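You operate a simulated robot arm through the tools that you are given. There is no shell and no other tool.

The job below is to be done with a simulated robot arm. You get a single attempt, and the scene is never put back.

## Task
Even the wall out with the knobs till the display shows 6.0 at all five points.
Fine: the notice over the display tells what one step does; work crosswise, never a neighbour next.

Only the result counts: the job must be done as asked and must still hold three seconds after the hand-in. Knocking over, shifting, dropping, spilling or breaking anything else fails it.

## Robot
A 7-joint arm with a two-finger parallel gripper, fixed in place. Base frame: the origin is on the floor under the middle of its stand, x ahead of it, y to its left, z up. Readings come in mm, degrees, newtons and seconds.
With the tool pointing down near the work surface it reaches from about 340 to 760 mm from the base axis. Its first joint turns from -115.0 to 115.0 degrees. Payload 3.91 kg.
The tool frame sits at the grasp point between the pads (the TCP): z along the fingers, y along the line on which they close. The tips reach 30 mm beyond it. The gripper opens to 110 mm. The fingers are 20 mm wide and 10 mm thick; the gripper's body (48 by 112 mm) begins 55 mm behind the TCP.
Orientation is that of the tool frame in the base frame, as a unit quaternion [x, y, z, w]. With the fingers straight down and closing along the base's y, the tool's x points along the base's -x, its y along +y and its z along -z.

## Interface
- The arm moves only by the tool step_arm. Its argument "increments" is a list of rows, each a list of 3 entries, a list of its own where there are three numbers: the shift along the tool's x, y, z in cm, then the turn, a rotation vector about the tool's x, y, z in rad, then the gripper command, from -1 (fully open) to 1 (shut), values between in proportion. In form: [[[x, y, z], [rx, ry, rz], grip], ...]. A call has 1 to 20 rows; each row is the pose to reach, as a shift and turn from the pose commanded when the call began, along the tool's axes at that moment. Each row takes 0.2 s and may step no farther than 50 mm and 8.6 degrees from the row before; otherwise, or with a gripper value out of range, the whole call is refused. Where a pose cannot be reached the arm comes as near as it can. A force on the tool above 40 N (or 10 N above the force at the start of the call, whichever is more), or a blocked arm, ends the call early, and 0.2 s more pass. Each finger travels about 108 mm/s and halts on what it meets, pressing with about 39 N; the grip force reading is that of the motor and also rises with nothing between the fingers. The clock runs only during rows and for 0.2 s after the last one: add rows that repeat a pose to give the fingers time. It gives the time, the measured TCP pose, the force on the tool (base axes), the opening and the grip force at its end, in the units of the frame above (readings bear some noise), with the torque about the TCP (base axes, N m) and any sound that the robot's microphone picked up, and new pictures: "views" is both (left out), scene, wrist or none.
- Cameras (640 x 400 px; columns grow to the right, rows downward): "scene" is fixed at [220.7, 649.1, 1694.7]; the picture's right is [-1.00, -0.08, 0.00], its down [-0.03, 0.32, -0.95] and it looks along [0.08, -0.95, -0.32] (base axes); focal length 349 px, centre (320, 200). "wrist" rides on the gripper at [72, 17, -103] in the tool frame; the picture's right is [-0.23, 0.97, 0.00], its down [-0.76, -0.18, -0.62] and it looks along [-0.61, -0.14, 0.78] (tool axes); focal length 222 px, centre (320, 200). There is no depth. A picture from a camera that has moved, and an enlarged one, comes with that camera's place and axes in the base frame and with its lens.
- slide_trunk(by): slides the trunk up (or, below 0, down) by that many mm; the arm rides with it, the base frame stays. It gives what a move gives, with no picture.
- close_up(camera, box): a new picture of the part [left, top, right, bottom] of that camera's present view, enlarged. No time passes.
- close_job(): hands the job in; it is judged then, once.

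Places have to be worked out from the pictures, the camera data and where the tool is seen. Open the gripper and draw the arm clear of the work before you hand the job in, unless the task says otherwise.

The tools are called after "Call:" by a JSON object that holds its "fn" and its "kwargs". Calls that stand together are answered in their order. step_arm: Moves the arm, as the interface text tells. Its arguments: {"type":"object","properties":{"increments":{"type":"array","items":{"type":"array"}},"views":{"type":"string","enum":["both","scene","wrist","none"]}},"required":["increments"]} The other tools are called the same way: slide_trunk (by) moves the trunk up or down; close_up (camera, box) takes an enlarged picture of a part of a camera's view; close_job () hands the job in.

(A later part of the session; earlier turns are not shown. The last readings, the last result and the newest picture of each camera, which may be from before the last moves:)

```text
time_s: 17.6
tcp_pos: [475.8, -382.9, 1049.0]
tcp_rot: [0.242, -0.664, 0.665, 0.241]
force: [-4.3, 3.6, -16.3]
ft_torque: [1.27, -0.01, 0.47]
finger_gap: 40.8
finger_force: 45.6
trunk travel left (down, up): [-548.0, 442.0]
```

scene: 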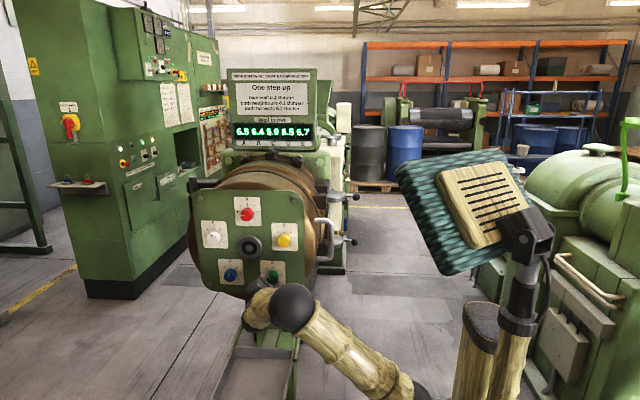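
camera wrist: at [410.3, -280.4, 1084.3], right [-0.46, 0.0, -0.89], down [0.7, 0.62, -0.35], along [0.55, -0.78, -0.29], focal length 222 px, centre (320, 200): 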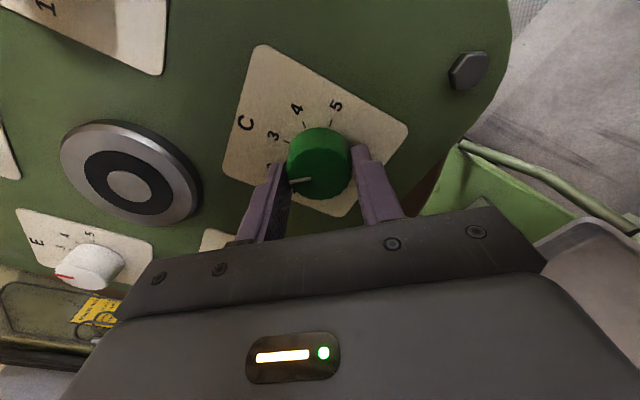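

The tool is held by the knob while the load drops. The measured positions at +40°, 0° and −40° fit a circle whose centre puts C's axis at about X 475.4, Z 1049.7. I'll open the fingers, back straight out, then undo the roll.

Call:
{"fn": "step_arm", "kwargs": {"increments": [[[-0.06, 0.14, 0], [0, 0, 0], 0.1], [[-0.06, 0.14, 0], [0, 0, 0], -0.2], [[-0.06, 0.14, 0], [0, 0, 0], -0.2], [[-0.06, 0.14, -1.5], [0, 0, 0], -0.2], [[-0.06, 0.14, -4.0], [0, 0, 0], -0.2], [[-0.06, 0.14, -8.0], [0, 0, 0.14], -0.2], [[-0.06, 0.14, -11.0], [0, 0, 0.28], -0.2], [[-0.06, 0.14, -13.0], [0, 0, 0.42], -0.2], [[-0.06, 0.14, -13.0], [0, 0, 0.56], -0.2], [[-0.06, 0.14, -13.0], [0, 0, 0.698], -0.2], [[-0.06, 0.14, -13.0], [0, 0, 0.698], -0.2]], "views": "both"}}

Call:
{"fn": "close_up", "kwargs": {"camera": "scene", "box": [180, 180, 320, 300]}}

Call:
{"fn": "close_up", "kwargs": {"camera": "scene", "box": [225, 115, 325, 155]}}

```text
time_s: 20.0
tcp_pos: [475.6, -252.9, 1047.5]
tcp_rot: [0.0, 0.707, -0.707, 0.001]
force: [-0.1, -0.1, -0.4]
ft_torque: [-0.01, -0.02, -0.01]
finger_gap: 65.9
finger_force: 0.1
trunk travel left (down, up): [-548.0, 442.0]
camera wrist: at [403.4, -149.9, 1031.6], right [0.23, 0.0, -0.97], down [0.76, 0.62, 0.18], along [0.61, -0.78, 0.14], focal length 222 px, centre (320, 200)
```

scene: 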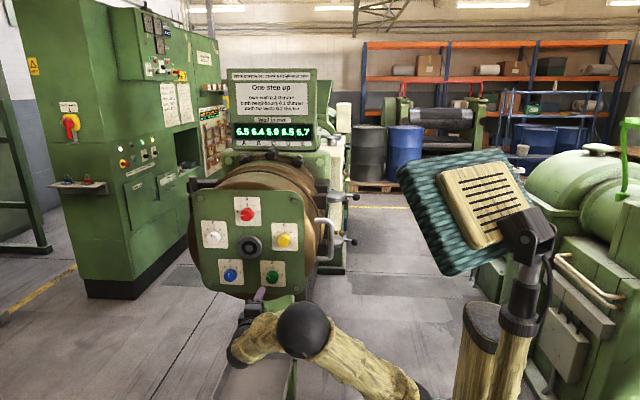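
wrist: 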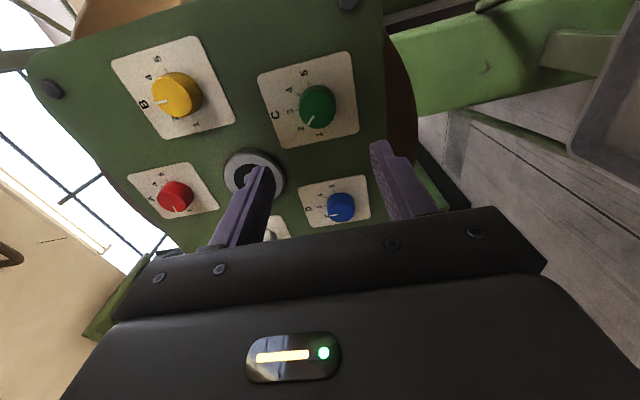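

```text
3.33 times, centred on (250, 240) of scene
camera zoom: at [220.7, 649.1, 1694.7], right [-1.0, -0.08, 0.0], down [-0.03, 0.32, -0.95], along [0.08, -0.95, -0.32], focal length 1164 px, centre (553, 67)
```

zoom: 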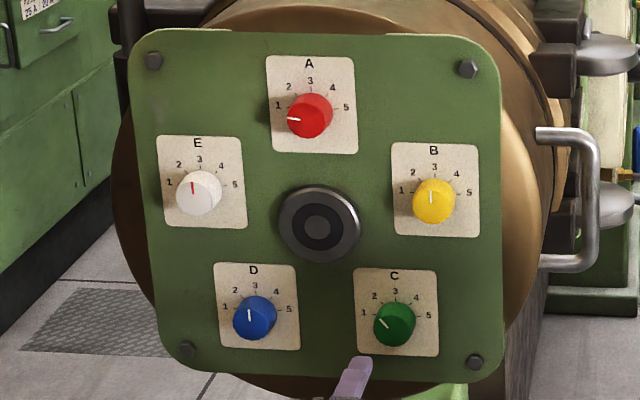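

```text
6.40 times, centred on (275, 135) of scene
camera zoom: at [220.7, 649.1, 1694.7], right [-1.0, -0.08, 0.0], down [-0.03, 0.32, -0.95], along [0.08, -0.95, -0.32], focal length 2236 px, centre (608, 616)
```

zoom: 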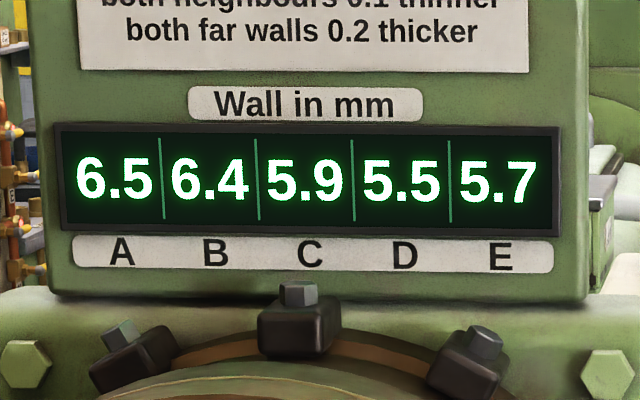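

C reads 2 and the display is holding. Next crosswise is E (+1). At this safe distance (y≈−253) I'll move to E's predicted axis from the pentagon geometry (X≈674.7, Z≈1194.5).

Call:
{"fn": "step_arm", "kwargs": {"increments": [[[-2.85, -2.1, 0], [0, 0, 0], -0.2], [[-5.7, -4.2, 0], [0, 0, 0], -0.2], [[-8.55, -6.3, 0], [0, 0, 0], -0.2], [[-11.4, -8.4, 0], [0, 0, 0], -0.2], [[-14.25, -10.5, 0], [0, 0, 0], -0.2], [[-17.1, -12.6, 0], [0, 0, 0], -0.2], [[-19.94, -14.68, 0], [0, 0, 0], -0.2], [[-19.94, -14.68, 0], [0, 0, 0], -0.2]], "views": "both"}}

Call:
{"fn": "close_up", "kwargs": {"camera": "wrist", "box": [240, 40, 400, 160]}}

```text
time_s: 21.8
tcp_pos: [673.9, -251.9, 1195.4]
tcp_rot: [0.001, -0.707, 0.707, 0.0]
force: [-0.9, -0.6, 0.0]
ft_torque: [-0.01, 0.01, -0.01]
finger_gap: 66.1
finger_force: 0.1
trunk travel left (down, up): [-548.0, 442.0]
camera wrist: at [602.7, -149.8, 1179.2], right [0.23, 0.0, -0.97], down [0.76, 0.62, 0.18], along [0.61, -0.78, 0.14], focal length 222 px, centre (320, 200)
```

scene: 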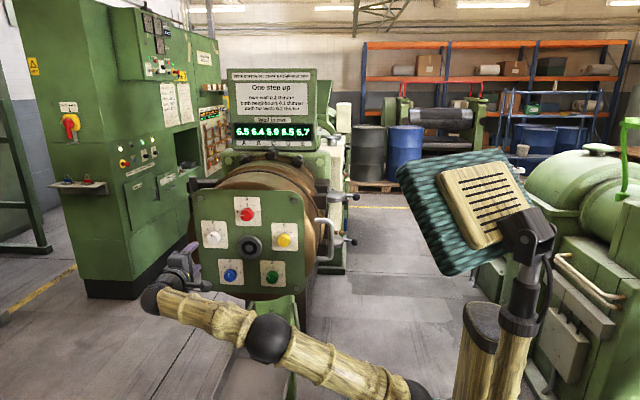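
wrist: 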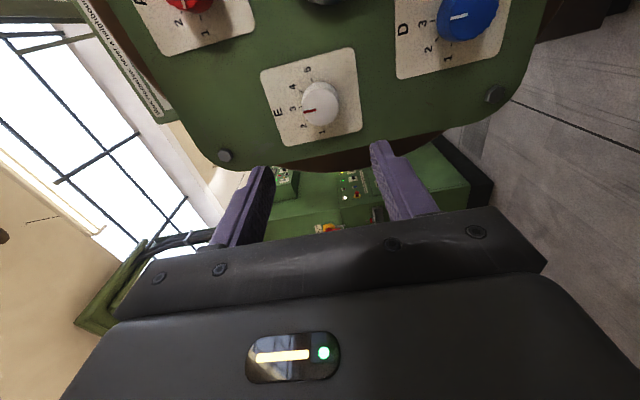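

```text
3.33 times, centred on (320, 100) of wrist
camera zoom: at [602.7, -149.8, 1179.2], right [0.23, 0.0, -0.97], down [0.76, 0.62, 0.18], along [0.61, -0.78, 0.14], focal length 740 px, centre (320, 533)
```

zoom: 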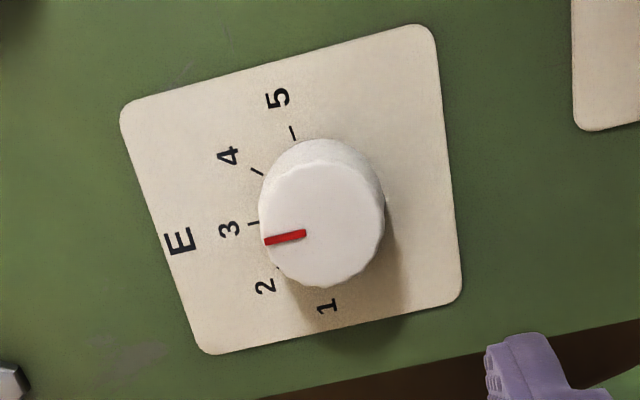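

Comparing E's image with C's at the same standoff puts E's axis at about X 672.0, Z 1193.4. I'll correct by (−2.3, −2.4) mm and approach to TCP y≈−372 with the fingers open around the knob.

Call:
{"fn": "step_arm", "kwargs": {"increments": [[[0.23, 0.24, 0], [0, 0, 0], -0.2], [[0.23, 0.24, 4.0], [0, 0, 0], -0.2], [[0.23, 0.24, 8.0], [0, 0, 0], -0.2], [[0.23, 0.24, 10.0], [0, 0, 0], -0.2], [[0.23, 0.24, 12.0], [0, 0, 0], -0.2], [[0.23, 0.24, 12.0], [0, 0, 0], -0.2]], "views": "both"}}

Call:
{"fn": "close_up", "kwargs": {"camera": "wrist", "box": [230, 70, 410, 220]}}

Call:
{"fn": "close_up", "kwargs": {"camera": "scene", "box": [185, 205, 245, 255]}}

```text
time_s: 23.2
tcp_pos: [672.0, -371.7, 1193.6]
tcp_rot: [0.001, -0.707, 0.707, 0.0]
force: [-0.2, 0.3, 0.3]
ft_torque: [-0.02, 0.02, 0.02]
finger_gap: 66.0
finger_force: 0.1
trunk travel left (down, up): [-548.0, 442.0]
camera wrist: at [599.9, -269.0, 1176.1], right [0.23, 0.0, -0.97], down [0.76, 0.62, 0.18], along [0.61, -0.78, 0.14], focal length 222 px, centre (320, 200)
```

scene: 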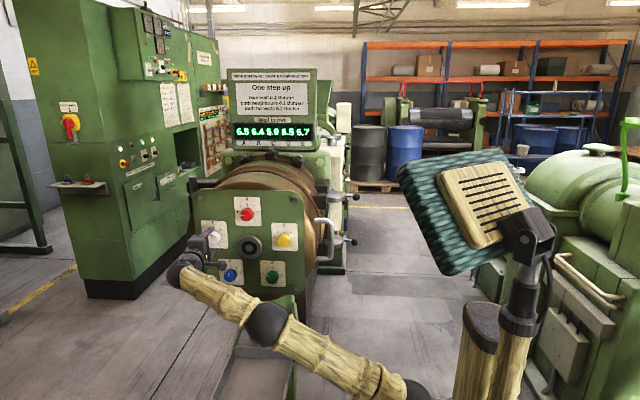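
wrist: 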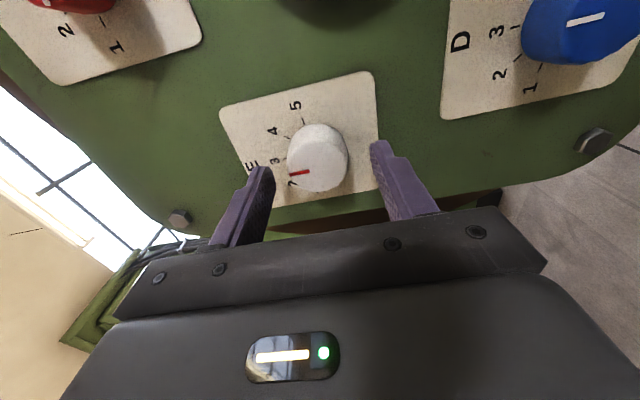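

```text
2.67 times, centred on (320, 145) of wrist
camera zoom: at [599.9, -269.0, 1176.1], right [0.23, 0.0, -0.97], down [0.76, 0.62, 0.18], along [0.61, -0.78, 0.14], focal length 592 px, centre (320, 347)
```

zoom: 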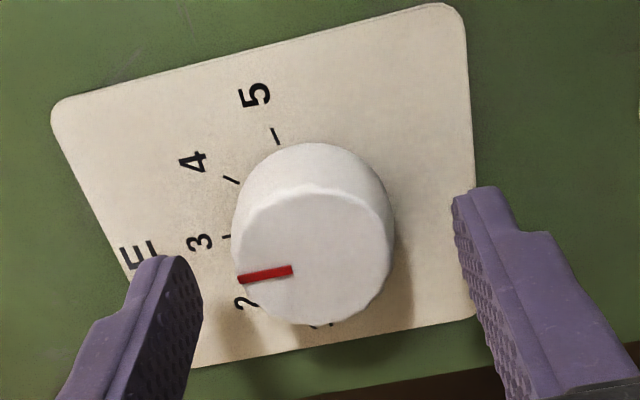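

```text
8.00 times, centred on (215, 230) of scene
camera zoom: at [220.7, 649.1, 1694.7], right [-1.0, -0.08, 0.0], down [-0.03, 0.32, -0.95], along [0.08, -0.95, -0.32], focal length 2795 px, centre (1160, -40)
```

zoom: 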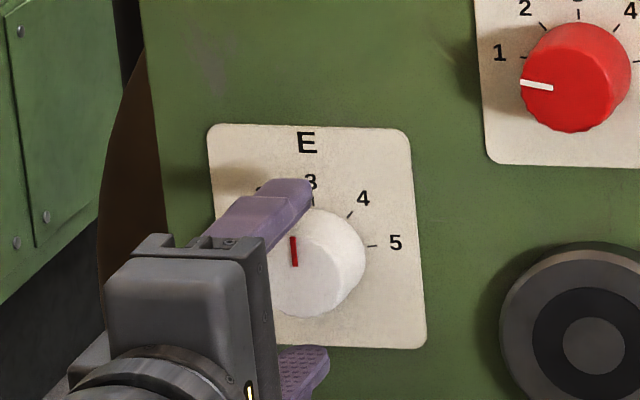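

E appears within about 1 mm of the tool axis. I'll move 10 mm deeper and rotate the open gripper to −40°; the change of E's position in the image then gives the true axis offset independent of calibration.

Call:
{"fn": "step_arm", "kwargs": {"increments": [[[0, 0, 0.5], [0, 0, 0], -0.2], [[0, 0, 1.0], [0, 0, 0], -0.1], [[0, 0, 1.0], [0, 0, 0], -0.1]], "views": "wrist"}}

Call:
{"fn": "close_up", "kwargs": {"camera": "wrist", "box": [230, 70, 410, 220]}}

Call:
{"fn": "step_arm", "kwargs": {"increments": [[[0, 0, 0], [0, 0, -0.14], -0.1], [[0, 0, 0], [0, 0, -0.28], -0.1], [[0, 0, 0], [0, 0, -0.42], -0.1], [[0, 0, 0], [0, 0, -0.56], -0.1], [[0, 0, 0], [0, 0, -0.698], -0.1], [[0, 0, 0], [0, 0, -0.698], -0.1]], "views": "wrist"}}

Call:
{"fn": "close_up", "kwargs": {"camera": "wrist", "box": [230, 70, 410, 220]}}

```text
time_s: 24.0
tcp_pos: [672.4, -381.9, 1192.1]
tcp_rot: [0.001, 0.708, -0.707, 0.001]
force: [0.1, 0.1, 0.2]
ft_torque: [0.02, 0.01, 0.02]
finger_gap: 60.6
finger_force: 0.0
trunk travel left (down, up): [-548.0, 442.0]
camera wrist: at [600.3, -278.8, 1176.5], right [0.23, 0.0, -0.97], down [0.76, 0.62, 0.18], along [0.61, -0.78, 0.14], focal length 222 px, centre (320, 200)
```

wrist: 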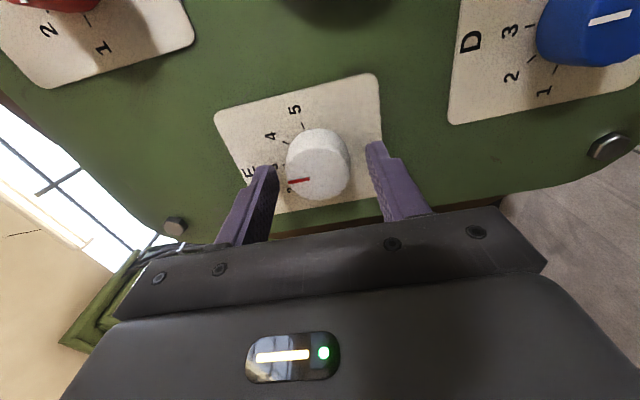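

```text
2.67 times, centred on (320, 145) of wrist
camera zoom: at [600.3, -278.8, 1176.5], right [0.23, 0.0, -0.97], down [0.76, 0.62, 0.18], along [0.61, -0.78, 0.14], focal length 592 px, centre (320, 347)
```

zoom: 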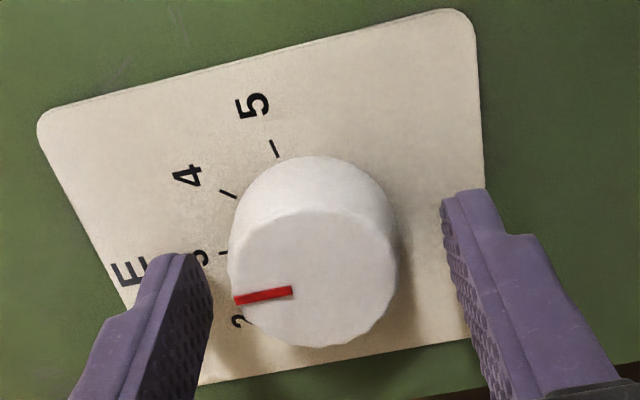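

```text
time_s: 25.4
tcp_pos: [671.8, -382.3, 1191.7]
tcp_rot: [0.242, -0.664, 0.665, 0.242]
force: [-0.3, -0.1, 0.1]
ft_torque: [0.01, 0.03, -0.03]
finger_gap: 60.5
finger_force: 0.1
trunk travel left (down, up): [-548.0, 442.0]
camera wrist: at [605.8, -279.6, 1226.4], right [-0.45, 0.0, -0.89], down [0.7, 0.62, -0.35], along [0.56, -0.78, -0.28], focal length 222 px, centre (320, 200)
```

wrist: 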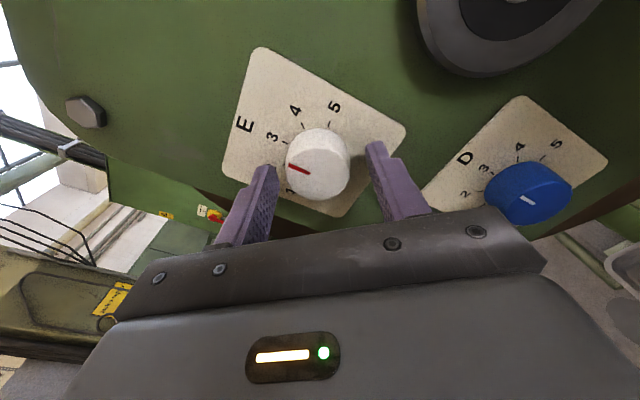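

```text
2.67 times, centred on (320, 145) of wrist
camera zoom: at [605.8, -279.6, 1226.4], right [-0.45, 0.0, -0.89], down [0.7, 0.62, -0.35], along [0.56, -0.78, -0.28], focal length 592 px, centre (320, 347)
```

zoom: 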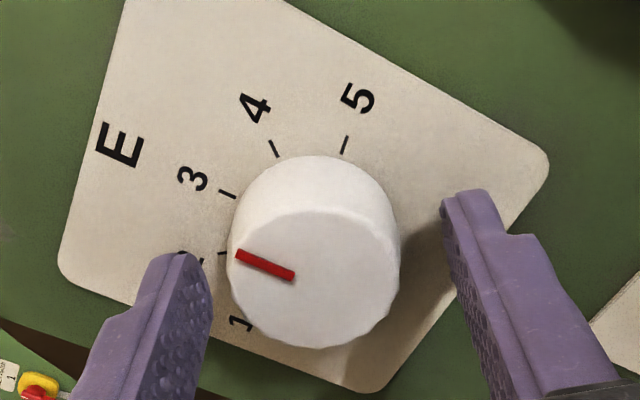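

E stays put in the image under rotation, so the tool axis is within about 1 mm of E's axis. I'll apply a 0.8 mm trim upward, go 1 mm deeper and close on the knob at −40° roll.

Call:
{"fn": "step_arm", "kwargs": {"increments": [[[0.05, -0.06, 0.1], [0, 0, 0], 0.0], [[0.05, -0.06, 0.1], [0, 0, 0], 0.2], [[0.05, -0.06, 0.1], [0, 0, 0], 0.4], [[0.05, -0.06, 0.1], [0, 0, 0], 1], [[0.05, -0.06, 0.1], [0, 0, 0], 1]], "views": "wrist"}}

Call:
{"fn": "close_up", "kwargs": {"camera": "wrist", "box": [230, 70, 410, 220]}}

```text
time_s: 26.6
tcp_pos: [671.8, -383.9, 1192.7]
tcp_rot: [-0.241, 0.665, -0.664, -0.242]
force: [2.0, -1.7, 2.1]
ft_torque: [0.0, -0.01, 0.21]
finger_gap: 41.0
finger_force: 44.9
trunk travel left (down, up): [-548.0, 442.0]
camera wrist: at [605.9, -281.1, 1227.4], right [-0.45, 0.0, -0.89], down [0.7, 0.62, -0.35], along [0.56, -0.78, -0.28], focal length 222 px, centre (320, 200)
```

wrist: 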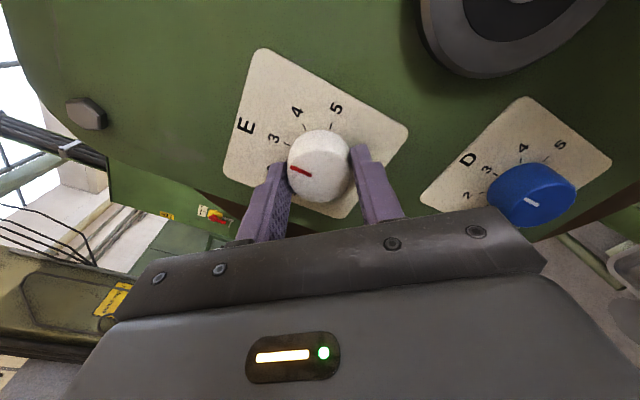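

```text
2.67 times, centred on (320, 145) of wrist
camera zoom: at [605.9, -281.1, 1227.4], right [-0.45, 0.0, -0.89], down [0.7, 0.62, -0.35], along [0.56, -0.78, -0.28], focal length 592 px, centre (320, 347)
```

zoom: 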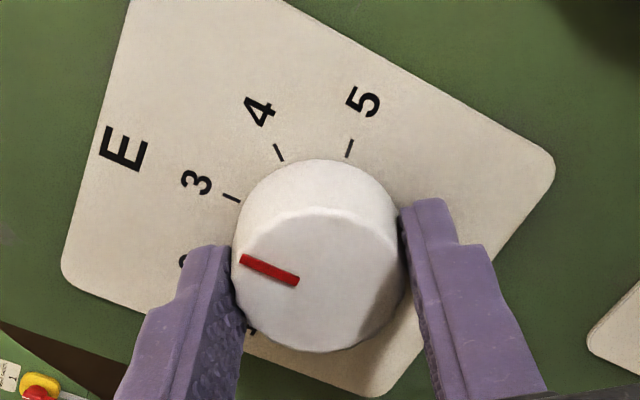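

The grip on E is firm with only about 2 N of side force. I'll turn it +40° (clockwise, one step up) and check the display.

Call:
{"fn": "step_arm", "kwargs": {"increments": [[[0, 0, 0], [0, 0, 0.14], 1], [[0, 0, 0], [0, 0, 0.28], 1], [[0, 0, 0], [0, 0, 0.42], 1], [[0, 0, 0], [0, 0, 0.56], 1], [[0, 0, 0], [0, 0, 0.698], 1], [[0, 0, 0], [0, 0, 0.698], 1]], "views": "both"}}

Call:
{"fn": "close_up", "kwargs": {"camera": "wrist", "box": [230, 70, 410, 220]}}

Call:
{"fn": "close_up", "kwargs": {"camera": "scene", "box": [225, 115, 325, 155]}}

```text
time_s: 28.0
tcp_pos: [673.1, -383.4, 1193.3]
tcp_rot: [0.001, -0.706, 0.708, -0.001]
force: [8.7, -4.2, 11.6]
ft_torque: [-0.43, 0.01, -0.37]
finger_gap: 40.9
finger_force: 44.8
trunk travel left (down, up): [-548.0, 442.0]
camera wrist: at [600.0, -281.2, 1177.3], right [0.23, 0.0, -0.97], down [0.76, 0.62, 0.18], along [0.61, -0.78, 0.14], focal length 222 px, centre (320, 200)
```

scene: 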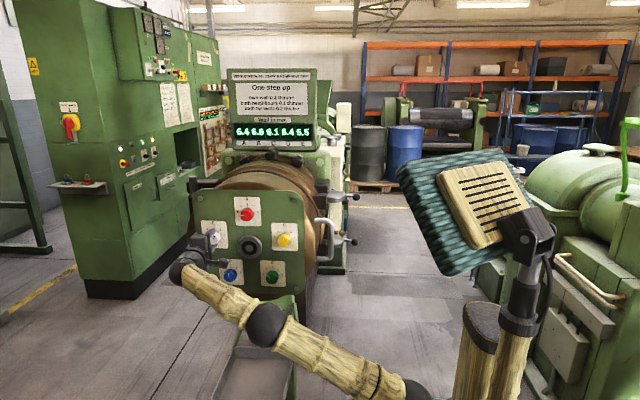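
wrist: 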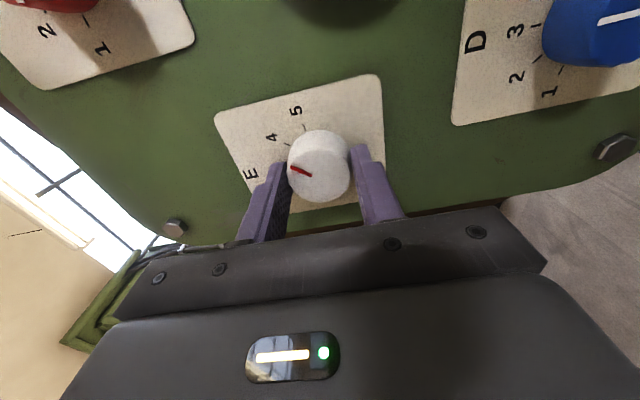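

```text
2.67 times, centred on (320, 145) of wrist
camera zoom: at [600.0, -281.2, 1177.3], right [0.23, 0.0, -0.97], down [0.76, 0.62, 0.18], along [0.61, -0.78, 0.14], focal length 592 px, centre (320, 347)
```

zoom: 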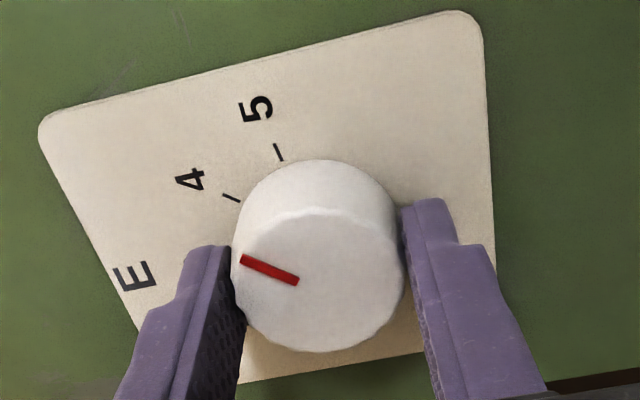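

```text
6.40 times, centred on (275, 135) of scene
camera zoom: at [220.7, 649.1, 1694.7], right [-1.0, -0.08, 0.0], down [-0.03, 0.32, -0.95], along [0.08, -0.95, -0.32], focal length 2236 px, centre (608, 616)
```

zoom: 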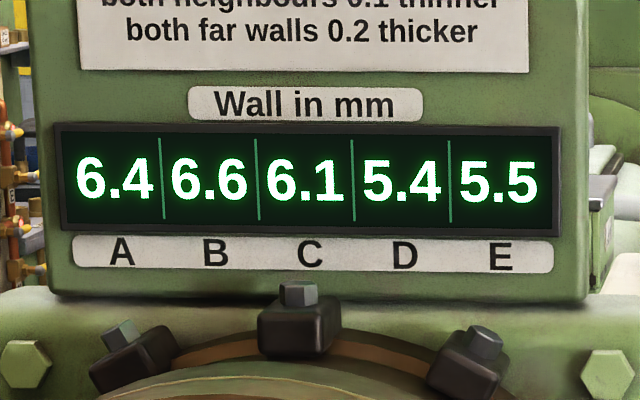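

E is one step up and the display is as predicted (6.4 6.6 6.1 5.4 5.5). I'll release, back straight out, then move across at the safe standoff to B (predicted X≈428.5, Z≈1193.4).

Call:
{"fn": "step_arm", "kwargs": {"increments": [[[0, 0, 0], [0, 0, 0], 0.1], [[0, 0, 0], [0, 0, 0], -0.2], [[0, 0, 0], [0, 0, 0], -0.2], [[0, 0, -1.5], [0, 0, 0], -0.2], [[0, 0, -4.5], [0, 0, 0], -0.2], [[0, 0, -9.0], [0, 0, 0], -0.2], [[0, 0, -13.0], [0, 0, 0], -0.2], [[0, 0, -13.0], [0, 0, 0], -0.2]], "views": "scene"}}

Call:
{"fn": "close_up", "kwargs": {"camera": "scene", "box": [180, 180, 320, 300]}}

Call:
{"fn": "step_arm", "kwargs": {"increments": [[[4.0, 0, 0], [0, 0, 0], -0.2], [[8.0, 0, 0], [0, 0, 0], -0.2], [[12.0, 0, 0], [0, 0, 0], -0.2], [[16.0, 0, 0], [0, 0, 0], -0.2], [[20.0, 0, 0], [0, 0, 0], -0.2], [[24.4, 0, 0], [0, 0, 0], -0.2], [[24.4, 0, 0], [0, 0, 0], -0.2]], "views": "both"}}

Call:
{"fn": "close_up", "kwargs": {"camera": "wrist", "box": [240, 40, 400, 160]}}

Call:
{"fn": "close_up", "kwargs": {"camera": "scene", "box": [225, 115, 325, 155]}}

```text
time_s: 29.8
tcp_pos: [670.8, -258.2, 1193.1]
tcp_rot: [0.001, 0.707, -0.707, -0.002]
force: [-0.7, -1.0, 1.2]
ft_torque: [0.01, -0.01, -0.01]
finger_gap: 65.7
finger_force: 0.0
trunk travel left (down, up): [-548.0, 442.0]
```

scene: 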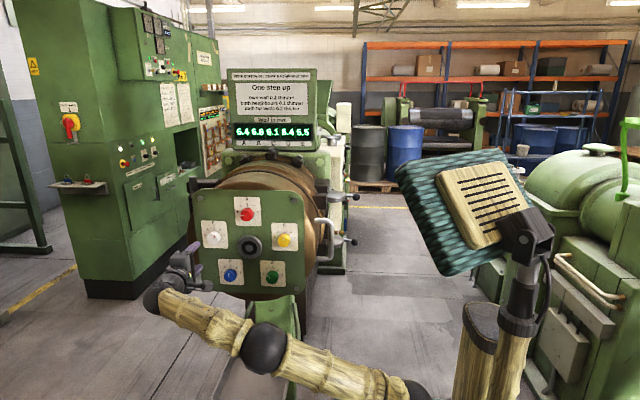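

```text
3.33 times, centred on (250, 240) of scene
camera zoom: at [220.7, 649.1, 1694.7], right [-1.0, -0.08, 0.0], down [-0.03, 0.32, -0.95], along [0.08, -0.95, -0.32], focal length 1164 px, centre (553, 67)
```

zoom: 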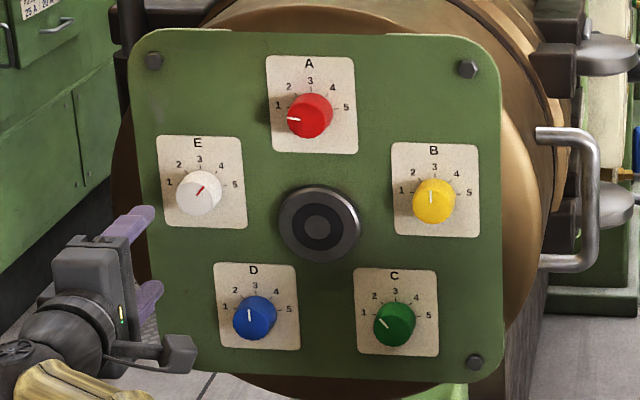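

```text
time_s: 31.4
tcp_pos: [428.4, -253.4, 1193.8]
tcp_rot: [-0.001, -0.707, 0.707, 0.0]
force: [-0.3, -0.1, -0.1]
ft_torque: [0.0, 0.03, -0.06]
finger_gap: 66.0
finger_force: 0.1
trunk travel left (down, up): [-548.0, 442.0]
camera wrist: at [356.4, -151.6, 1177.7], right [0.23, 0.0, -0.97], down [0.76, 0.62, 0.18], along [0.61, -0.78, 0.14], focal length 222 px, centre (320, 200)
```

scene: 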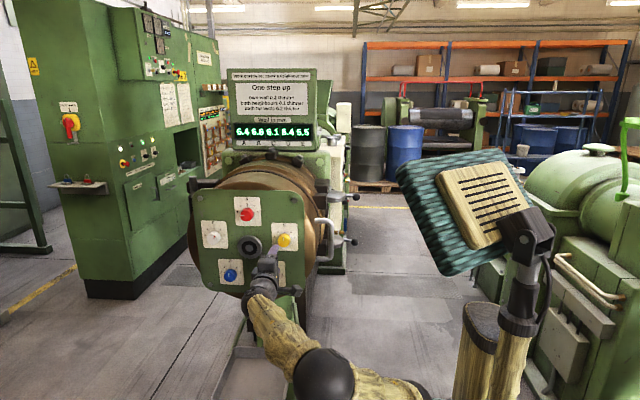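
wrist: 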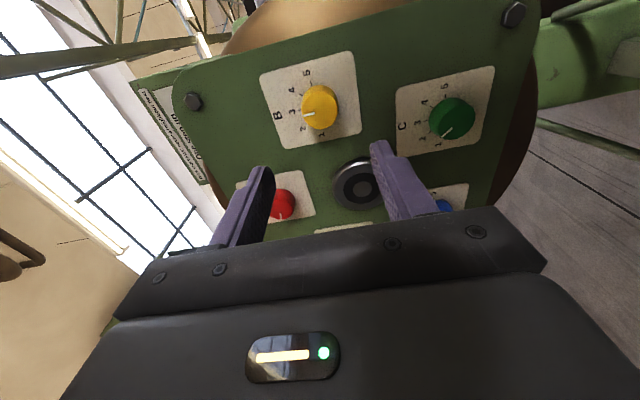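

```text
3.33 times, centred on (320, 100) of wrist
camera zoom: at [356.4, -151.6, 1177.7], right [0.23, 0.0, -0.97], down [0.76, 0.62, 0.18], along [0.61, -0.78, 0.14], focal length 740 px, centre (320, 533)
```

zoom: 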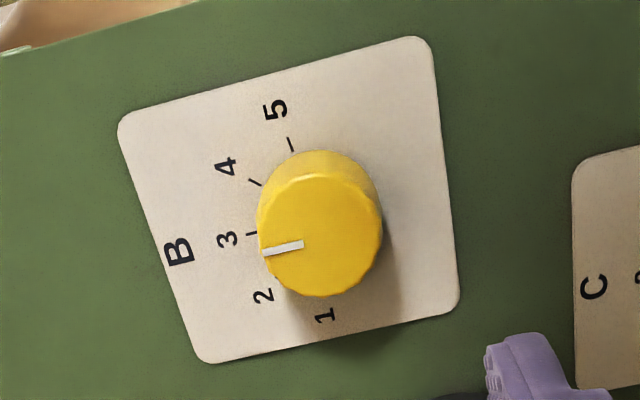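

```text
6.40 times, centred on (275, 135) of scene
camera zoom: at [220.7, 649.1, 1694.7], right [-1.0, -0.08, 0.0], down [-0.03, 0.32, -0.95], along [0.08, -0.95, -0.32], focal length 2236 px, centre (608, 616)
```

zoom: 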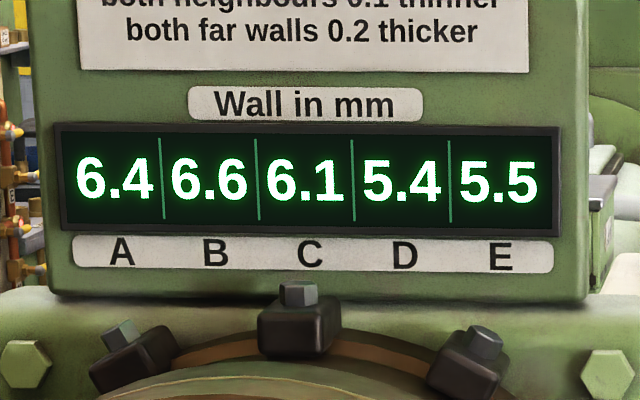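

B has the same standoff view; comparing with E gives B's axis at about X 429.2, Z 1193.5. I'll trim (+0.8, −0.8) mm, approach in to y≈−382 with open fingers, and then check.

Call:
{"fn": "step_arm", "kwargs": {"increments": [[[-0.08, 0.08, 0], [0, 0, 0], -0.2], [[-0.08, 0.08, 4.0], [0, 0, 0], -0.2], [[-0.08, 0.08, 8.0], [0, 0, 0], -0.2], [[-0.08, 0.08, 10.0], [0, 0, 0], -0.2], [[-0.08, 0.08, 11.8], [0, 0, 0], -0.2], [[-0.08, 0.08, 11.8], [0, 0, 0], -0.2]], "views": "both"}}

Call:
{"fn": "close_up", "kwargs": {"camera": "wrist", "box": [230, 70, 410, 220]}}

Call:
{"fn": "close_up", "kwargs": {"camera": "scene", "box": [255, 205, 315, 255]}}

```text
time_s: 32.8
tcp_pos: [430.4, -372.2, 1193.0]
tcp_rot: [0.0, 0.707, -0.707, 0.0]
force: [0.2, 0.9, -1.1]
ft_torque: [-0.01, 0.01, -0.01]
finger_gap: 65.9
finger_force: 0.2
trunk travel left (down, up): [-548.0, 442.0]
camera wrist: at [357.2, -270.1, 1176.2], right [0.23, 0.0, -0.97], down [0.76, 0.62, 0.18], along [0.61, -0.78, 0.14], focal length 222 px, centre (320, 200)
```

scene: 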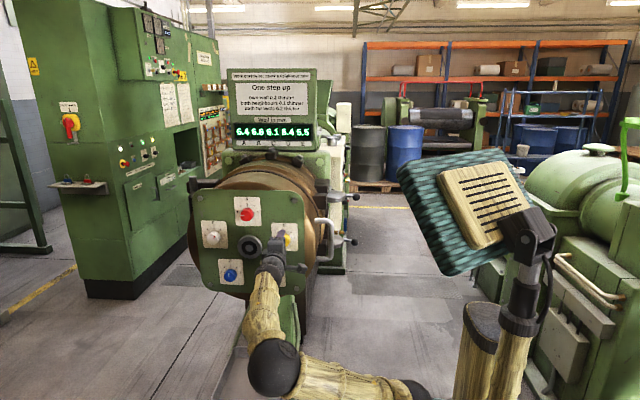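
wrist: 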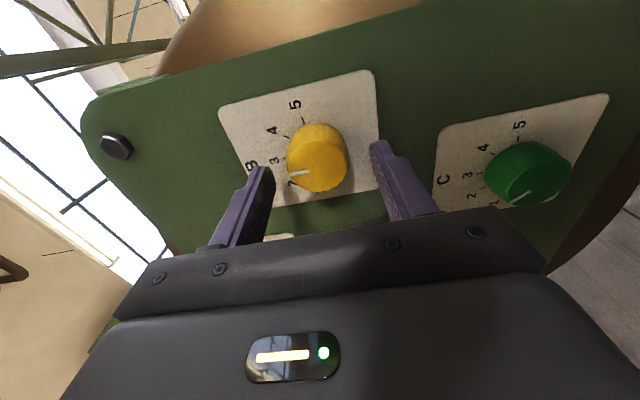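

```text
2.67 times, centred on (320, 145) of wrist
camera zoom: at [357.2, -270.1, 1176.2], right [0.23, 0.0, -0.97], down [0.76, 0.62, 0.18], along [0.61, -0.78, 0.14], focal length 592 px, centre (320, 347)
```

zoom: 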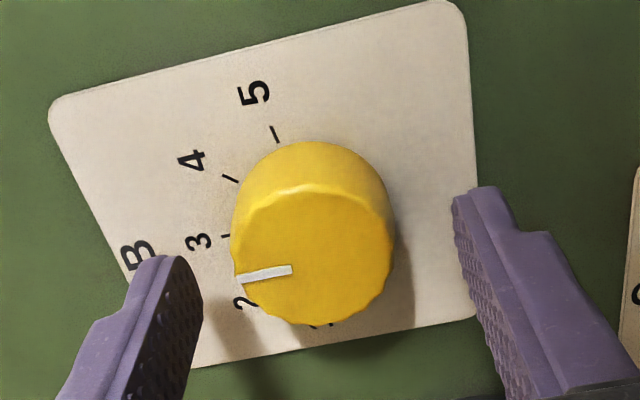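

```text
8.00 times, centred on (285, 230) of scene
camera zoom: at [220.7, 649.1, 1694.7], right [-1.0, -0.08, 0.0], down [-0.03, 0.32, -0.95], along [0.08, -0.95, -0.32], focal length 2795 px, centre (600, -40)
```

zoom: 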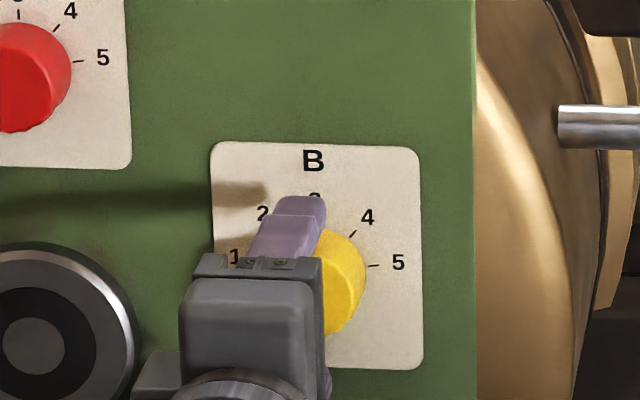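

B's view matches E's at this stage almost pixel for pixel, so the same trim applies. Forces in both earlier turns suggest gripping about 1.5 mm further along tool +x. I'll go in 11 mm, roll the open gripper to −40° and apply the trims, then look.

Call:
{"fn": "step_arm", "kwargs": {"increments": [[[0, 0, 0.6], [0, 0, 0], -0.1], [[0, 0, 1.1], [0, 0, 0], -0.1], [[0, 0, 1.1], [0, 0, -0.14], -0.1], [[0, 0, 1.1], [0, 0, -0.28], -0.1], [[0, 0, 1.1], [0, 0, -0.42], -0.1], [[0, 0, 1.1], [0, 0, -0.56], -0.1], [[0, 0, 1.1], [0, 0, -0.698], -0.1], [[0, 0, 1.1], [0, 0, -0.698], -0.1]], "views": "both"}}

Call:
{"fn": "close_up", "kwargs": {"camera": "wrist", "box": [230, 70, 410, 220]}}

```text
time_s: 34.6
tcp_pos: [429.6, -383.2, 1191.2]
tcp_rot: [-0.242, 0.665, -0.664, -0.244]
force: [1.4, -0.2, 0.3]
ft_torque: [-0.03, 0.01, 0.01]
finger_gap: 60.4
finger_force: 0.1
trunk travel left (down, up): [-548.0, 442.0]
camera wrist: at [362.6, -279.9, 1226.8], right [-0.45, 0.0, -0.89], down [0.7, 0.62, -0.35], along [0.56, -0.78, -0.28], focal length 222 px, centre (320, 200)
```

scene: 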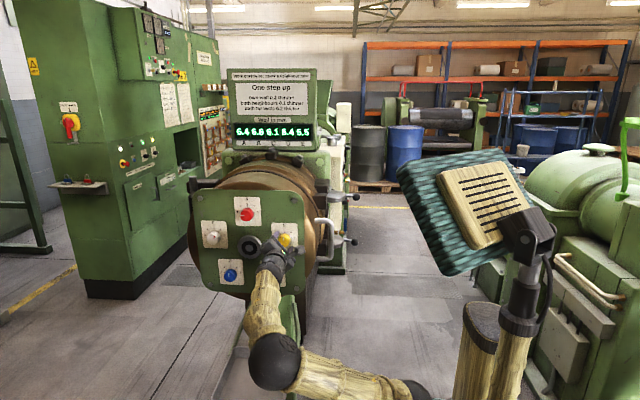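
wrist: 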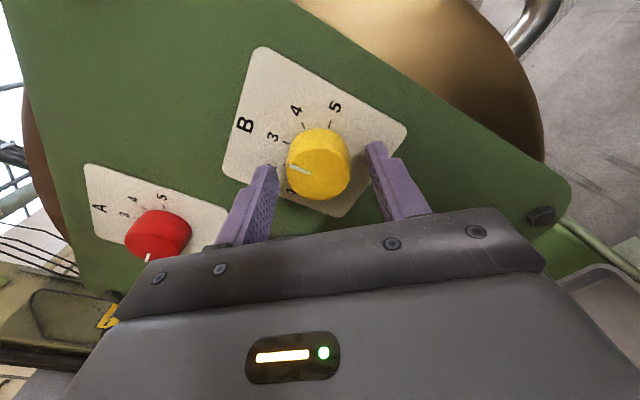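

```text
2.67 times, centred on (320, 145) of wrist
camera zoom: at [362.6, -279.9, 1226.8], right [-0.45, 0.0, -0.89], down [0.7, 0.62, -0.35], along [0.56, -0.78, -0.28], focal length 592 px, centre (320, 347)
```

zoom: 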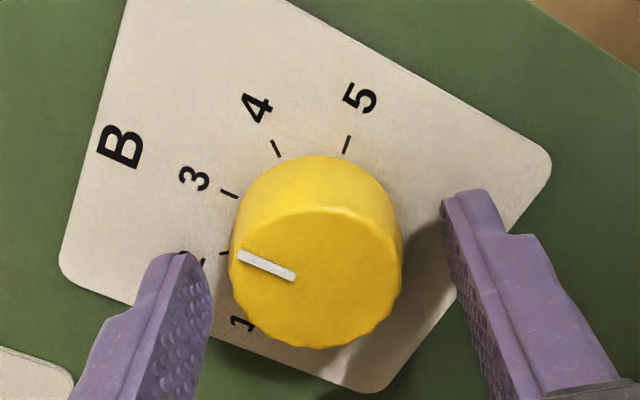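

The view is virtually identical to E's pre-grip view. I'll shift (+1.5, −0.6) mm and close on B.

Call:
{"fn": "step_arm", "kwargs": {"increments": [[[0.15, -0.06, 0], [0, 0, 0], 0.0], [[0.15, -0.06, 0], [0, 0, 0], 0.2], [[0.15, -0.06, 0], [0, 0, 0], 0.4], [[0.15, -0.06, 0], [0, 0, 0], 1], [[0.15, -0.06, 0], [0, 0, 0], 1]], "views": "wrist"}}

Call:
{"fn": "close_up", "kwargs": {"camera": "wrist", "box": [230, 70, 410, 220]}}

```text
time_s: 35.8
tcp_pos: [428.2, -383.3, 1192.9]
tcp_rot: [0.242, -0.664, 0.665, 0.241]
force: [1.5, 0.2, -1.0]
ft_torque: [-0.04, 0.03, -0.03]
finger_gap: 40.7
finger_force: 45.2
trunk travel left (down, up): [-548.0, 442.0]
camera wrist: at [361.9, -280.1, 1228.0], right [-0.45, 0.0, -0.89], down [0.7, 0.62, -0.35], along [0.56, -0.78, -0.28], focal length 222 px, centre (320, 200)
```

wrist: 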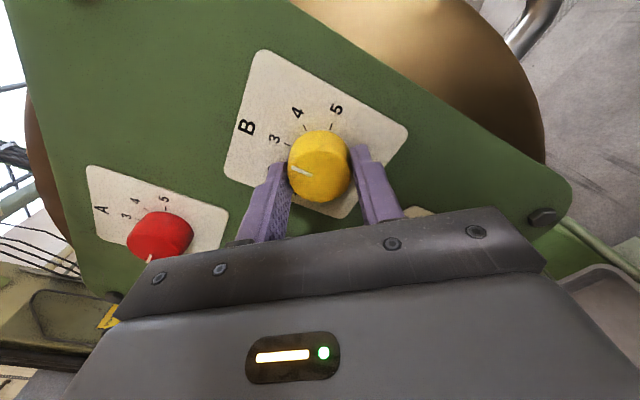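

```text
2.67 times, centred on (320, 145) of wrist
camera zoom: at [361.9, -280.1, 1228.0], right [-0.45, 0.0, -0.89], down [0.7, 0.62, -0.35], along [0.56, -0.78, -0.28], focal length 592 px, centre (320, 347)
```

zoom: 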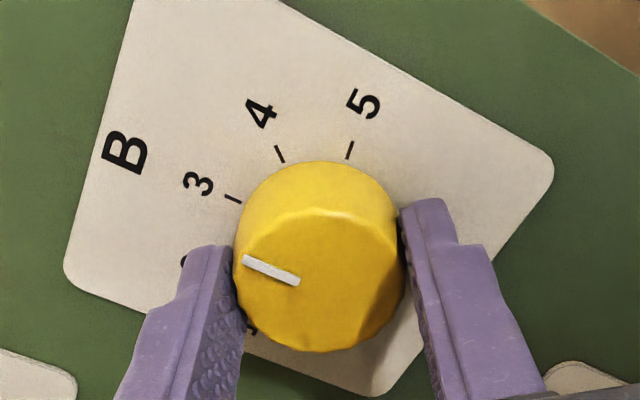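

B is gripped with near-zero side force. I'll turn it +40° (3→4) and check.

Call:
{"fn": "step_arm", "kwargs": {"increments": [[[0, 0, 0], [0, 0, 0.14], 1], [[0, 0, 0], [0, 0, 0.28], 1], [[0, 0, 0], [0, 0, 0.42], 1], [[0, 0, 0], [0, 0, 0.56], 1], [[0, 0, 0], [0, 0, 0.698], 1], [[0, 0, 0], [0, 0, 0.698], 1]], "views": "both"}}

Call:
{"fn": "close_up", "kwargs": {"camera": "scene", "box": [225, 115, 325, 155]}}

Call:
{"fn": "close_up", "kwargs": {"camera": "wrist", "box": [230, 70, 410, 220]}}

```text
time_s: 37.2
tcp_pos: [427.8, -383.2, 1194.1]
tcp_rot: [-0.001, -0.707, 0.707, -0.001]
force: [1.9, 0.0, 2.4]
ft_torque: [0.01, -0.02, -0.01]
finger_gap: 40.7
finger_force: 44.5
trunk travel left (down, up): [-548.0, 442.0]
camera wrist: at [355.9, -280.1, 1177.4], right [0.23, 0.0, -0.97], down [0.76, 0.62, 0.18], along [0.61, -0.78, 0.14], focal length 222 px, centre (320, 200)
```

scene: 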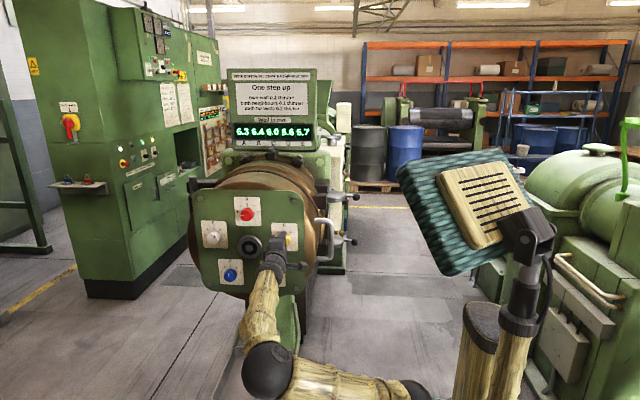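
wrist: 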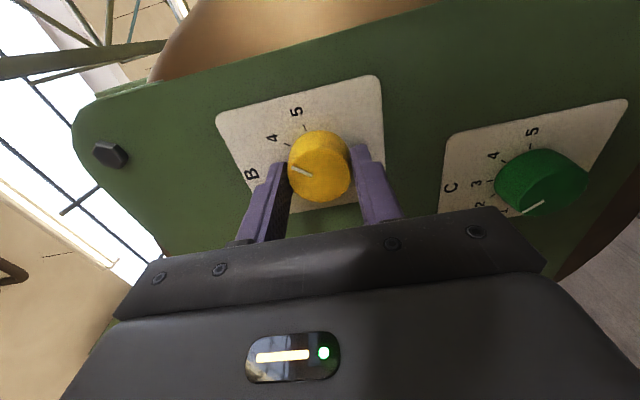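

```text
6.40 times, centred on (275, 135) of scene
camera zoom: at [220.7, 649.1, 1694.7], right [-1.0, -0.08, 0.0], down [-0.03, 0.32, -0.95], along [0.08, -0.95, -0.32], focal length 2236 px, centre (608, 616)
```

zoom: 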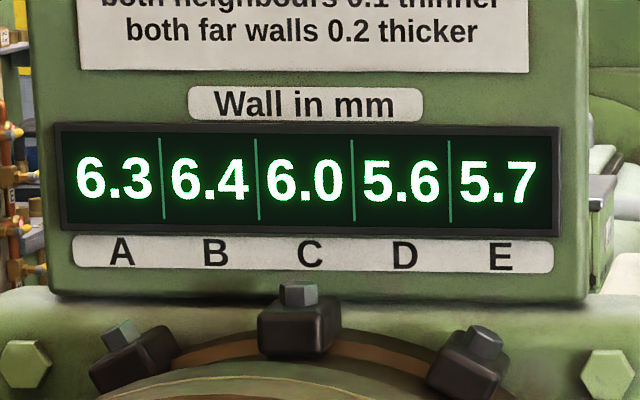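

```text
2.67 times, centred on (320, 145) of wrist
camera zoom: at [355.9, -280.1, 1177.4], right [0.23, 0.0, -0.97], down [0.76, 0.62, 0.18], along [0.61, -0.78, 0.14], focal length 592 px, centre (320, 347)
```

zoom: 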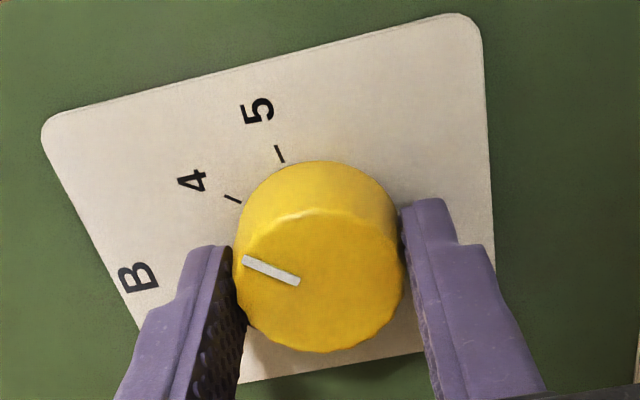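

Very clean: side force is only about 3 N and the display is as predicted (6.3 6.4 6.0 5.6 5.7). I'll turn B a second +40° (4→5).

Call:
{"fn": "step_arm", "kwargs": {"increments": [[[0, 0, 0], [0, 0, 0.14], 1], [[0, 0, 0], [0, 0, 0.28], 1], [[0, 0, 0], [0, 0, 0.42], 1], [[0, 0, 0], [0, 0, 0.56], 1], [[0, 0, 0], [0, 0, 0.698], 1], [[0, 0, 0], [0, 0, 0.698], 1]], "views": "both"}}

Call:
{"fn": "close_up", "kwargs": {"camera": "scene", "box": [225, 115, 325, 155]}}

Call:
{"fn": "close_up", "kwargs": {"camera": "wrist", "box": [230, 70, 410, 220]}}

```text
time_s: 38.6
tcp_pos: [428.0, -383.3, 1193.1]
tcp_rot: [-0.242, -0.663, 0.665, -0.243]
force: [1.4, 1.5, 2.4]
ft_torque: [-0.11, -0.02, 0.05]
finger_gap: 40.8
finger_force: 45.3
trunk travel left (down, up): [-548.0, 442.0]
camera wrist: at [383.7, -280.1, 1135.0], right [0.8, 0.0, -0.6], down [0.47, 0.62, 0.63], along [0.37, -0.78, 0.5], focal length 222 px, centre (320, 200)
```

scene: 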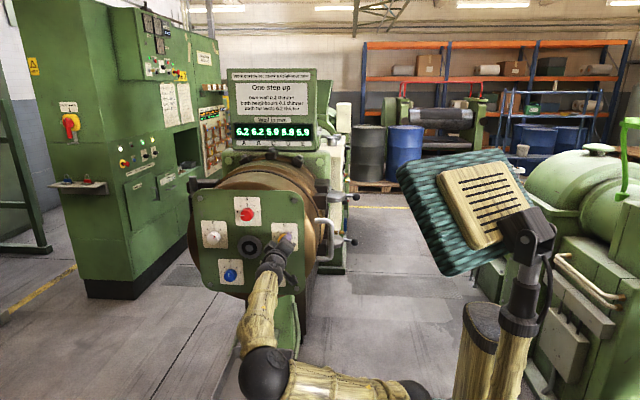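
wrist: 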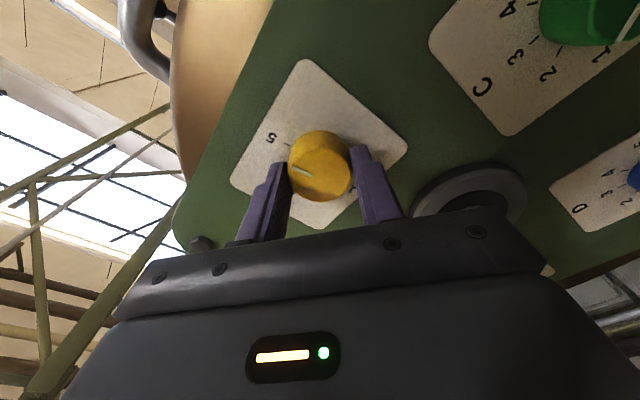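

```text
6.40 times, centred on (275, 135) of scene
camera zoom: at [220.7, 649.1, 1694.7], right [-1.0, -0.08, 0.0], down [-0.03, 0.32, -0.95], along [0.08, -0.95, -0.32], focal length 2236 px, centre (608, 616)
```

zoom: 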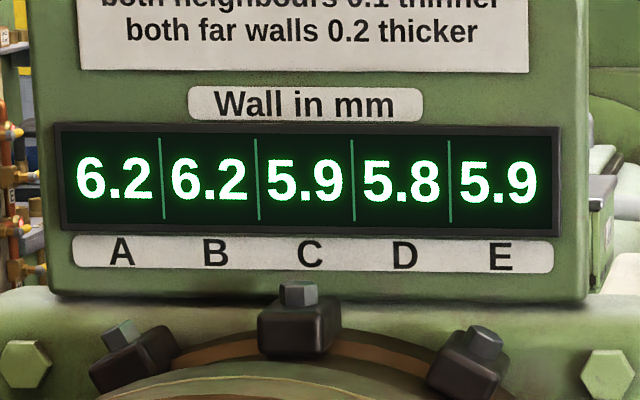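

```text
2.67 times, centred on (320, 145) of wrist
camera zoom: at [383.7, -280.1, 1135.0], right [0.8, 0.0, -0.6], down [0.47, 0.62, 0.63], along [0.37, -0.78, 0.5], focal length 592 px, centre (320, 347)
```

zoom: 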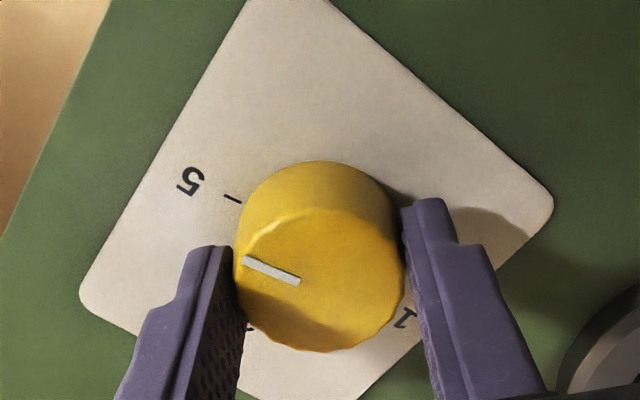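

B is at 5 and the display is as predicted (6.2 6.2 5.9 5.8 5.9). Only D −1 remains, and it isn't a neighbour of B. I'll release B, back straight out, and undo the roll at the standoff.

Call:
{"fn": "step_arm", "kwargs": {"increments": [[[0, 0, 0], [0, 0, 0], 0.1], [[0, 0, 0], [0, 0, 0], -0.2], [[0, 0, 0], [0, 0, 0], -0.2], [[0, 0, -1.5], [0, 0, 0], -0.2], [[0, 0, -4.5], [0, 0, 0], -0.2], [[0, 0, -9.0], [0, 0, -0.14], -0.2], [[0, 0, -13.0], [0, 0, -0.28], -0.2], [[0, 0, -13.0], [0, 0, -0.42], -0.2], [[0, 0, -13.0], [0, 0, -0.56], -0.2], [[0, 0, -13.0], [0, 0, -0.698], -0.2], [[0, 0, -13.0], [0, 0, -0.698], -0.2]], "views": "both"}}

Call:
{"fn": "close_up", "kwargs": {"camera": "scene", "box": [180, 180, 320, 300]}}

Call:
{"fn": "close_up", "kwargs": {"camera": "wrist", "box": [240, 40, 400, 160]}}

```text
time_s: 41.0
tcp_pos: [427.9, -252.9, 1194.2]
tcp_rot: [0.001, -0.707, 0.707, 0.0]
force: [-0.5, 0.0, 0.1]
ft_torque: [-0.01, 0.03, -0.01]
finger_gap: 66.0
finger_force: 0.0
trunk travel left (down, up): [-548.0, 442.0]
camera wrist: at [354.8, -150.6, 1177.4], right [0.23, 0.0, -0.97], down [0.76, 0.62, 0.18], along [0.61, -0.78, 0.14], focal length 222 px, centre (320, 200)
```

scene: 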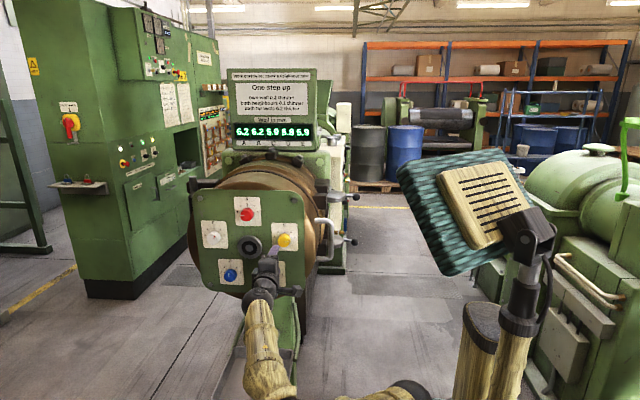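
wrist: 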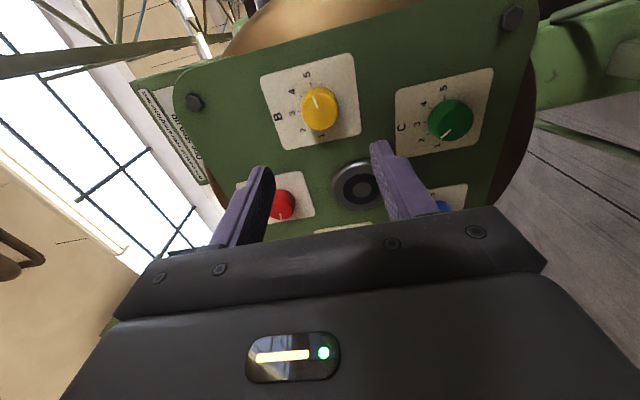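

```text
3.33 times, centred on (250, 240) of scene
camera zoom: at [220.7, 649.1, 1694.7], right [-1.0, -0.08, 0.0], down [-0.03, 0.32, -0.95], along [0.08, -0.95, -0.32], focal length 1164 px, centre (553, 67)
```

zoom: 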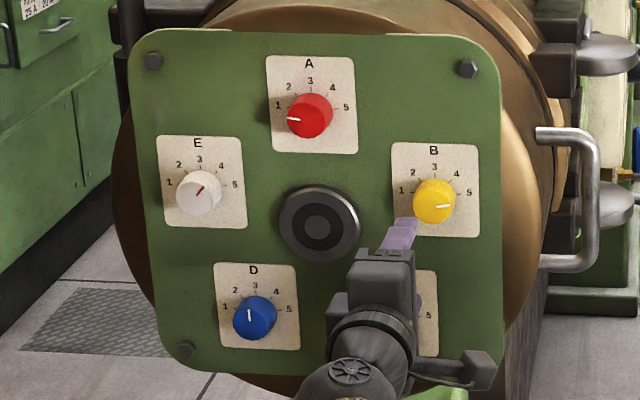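

```text
3.33 times, centred on (320, 100) of wrist
camera zoom: at [354.8, -150.6, 1177.4], right [0.23, 0.0, -0.97], down [0.76, 0.62, 0.18], along [0.61, -0.78, 0.14], focal length 740 px, centre (320, 533)
```

zoom: 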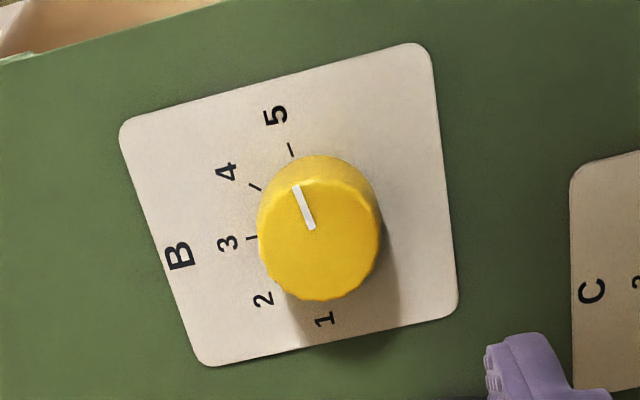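

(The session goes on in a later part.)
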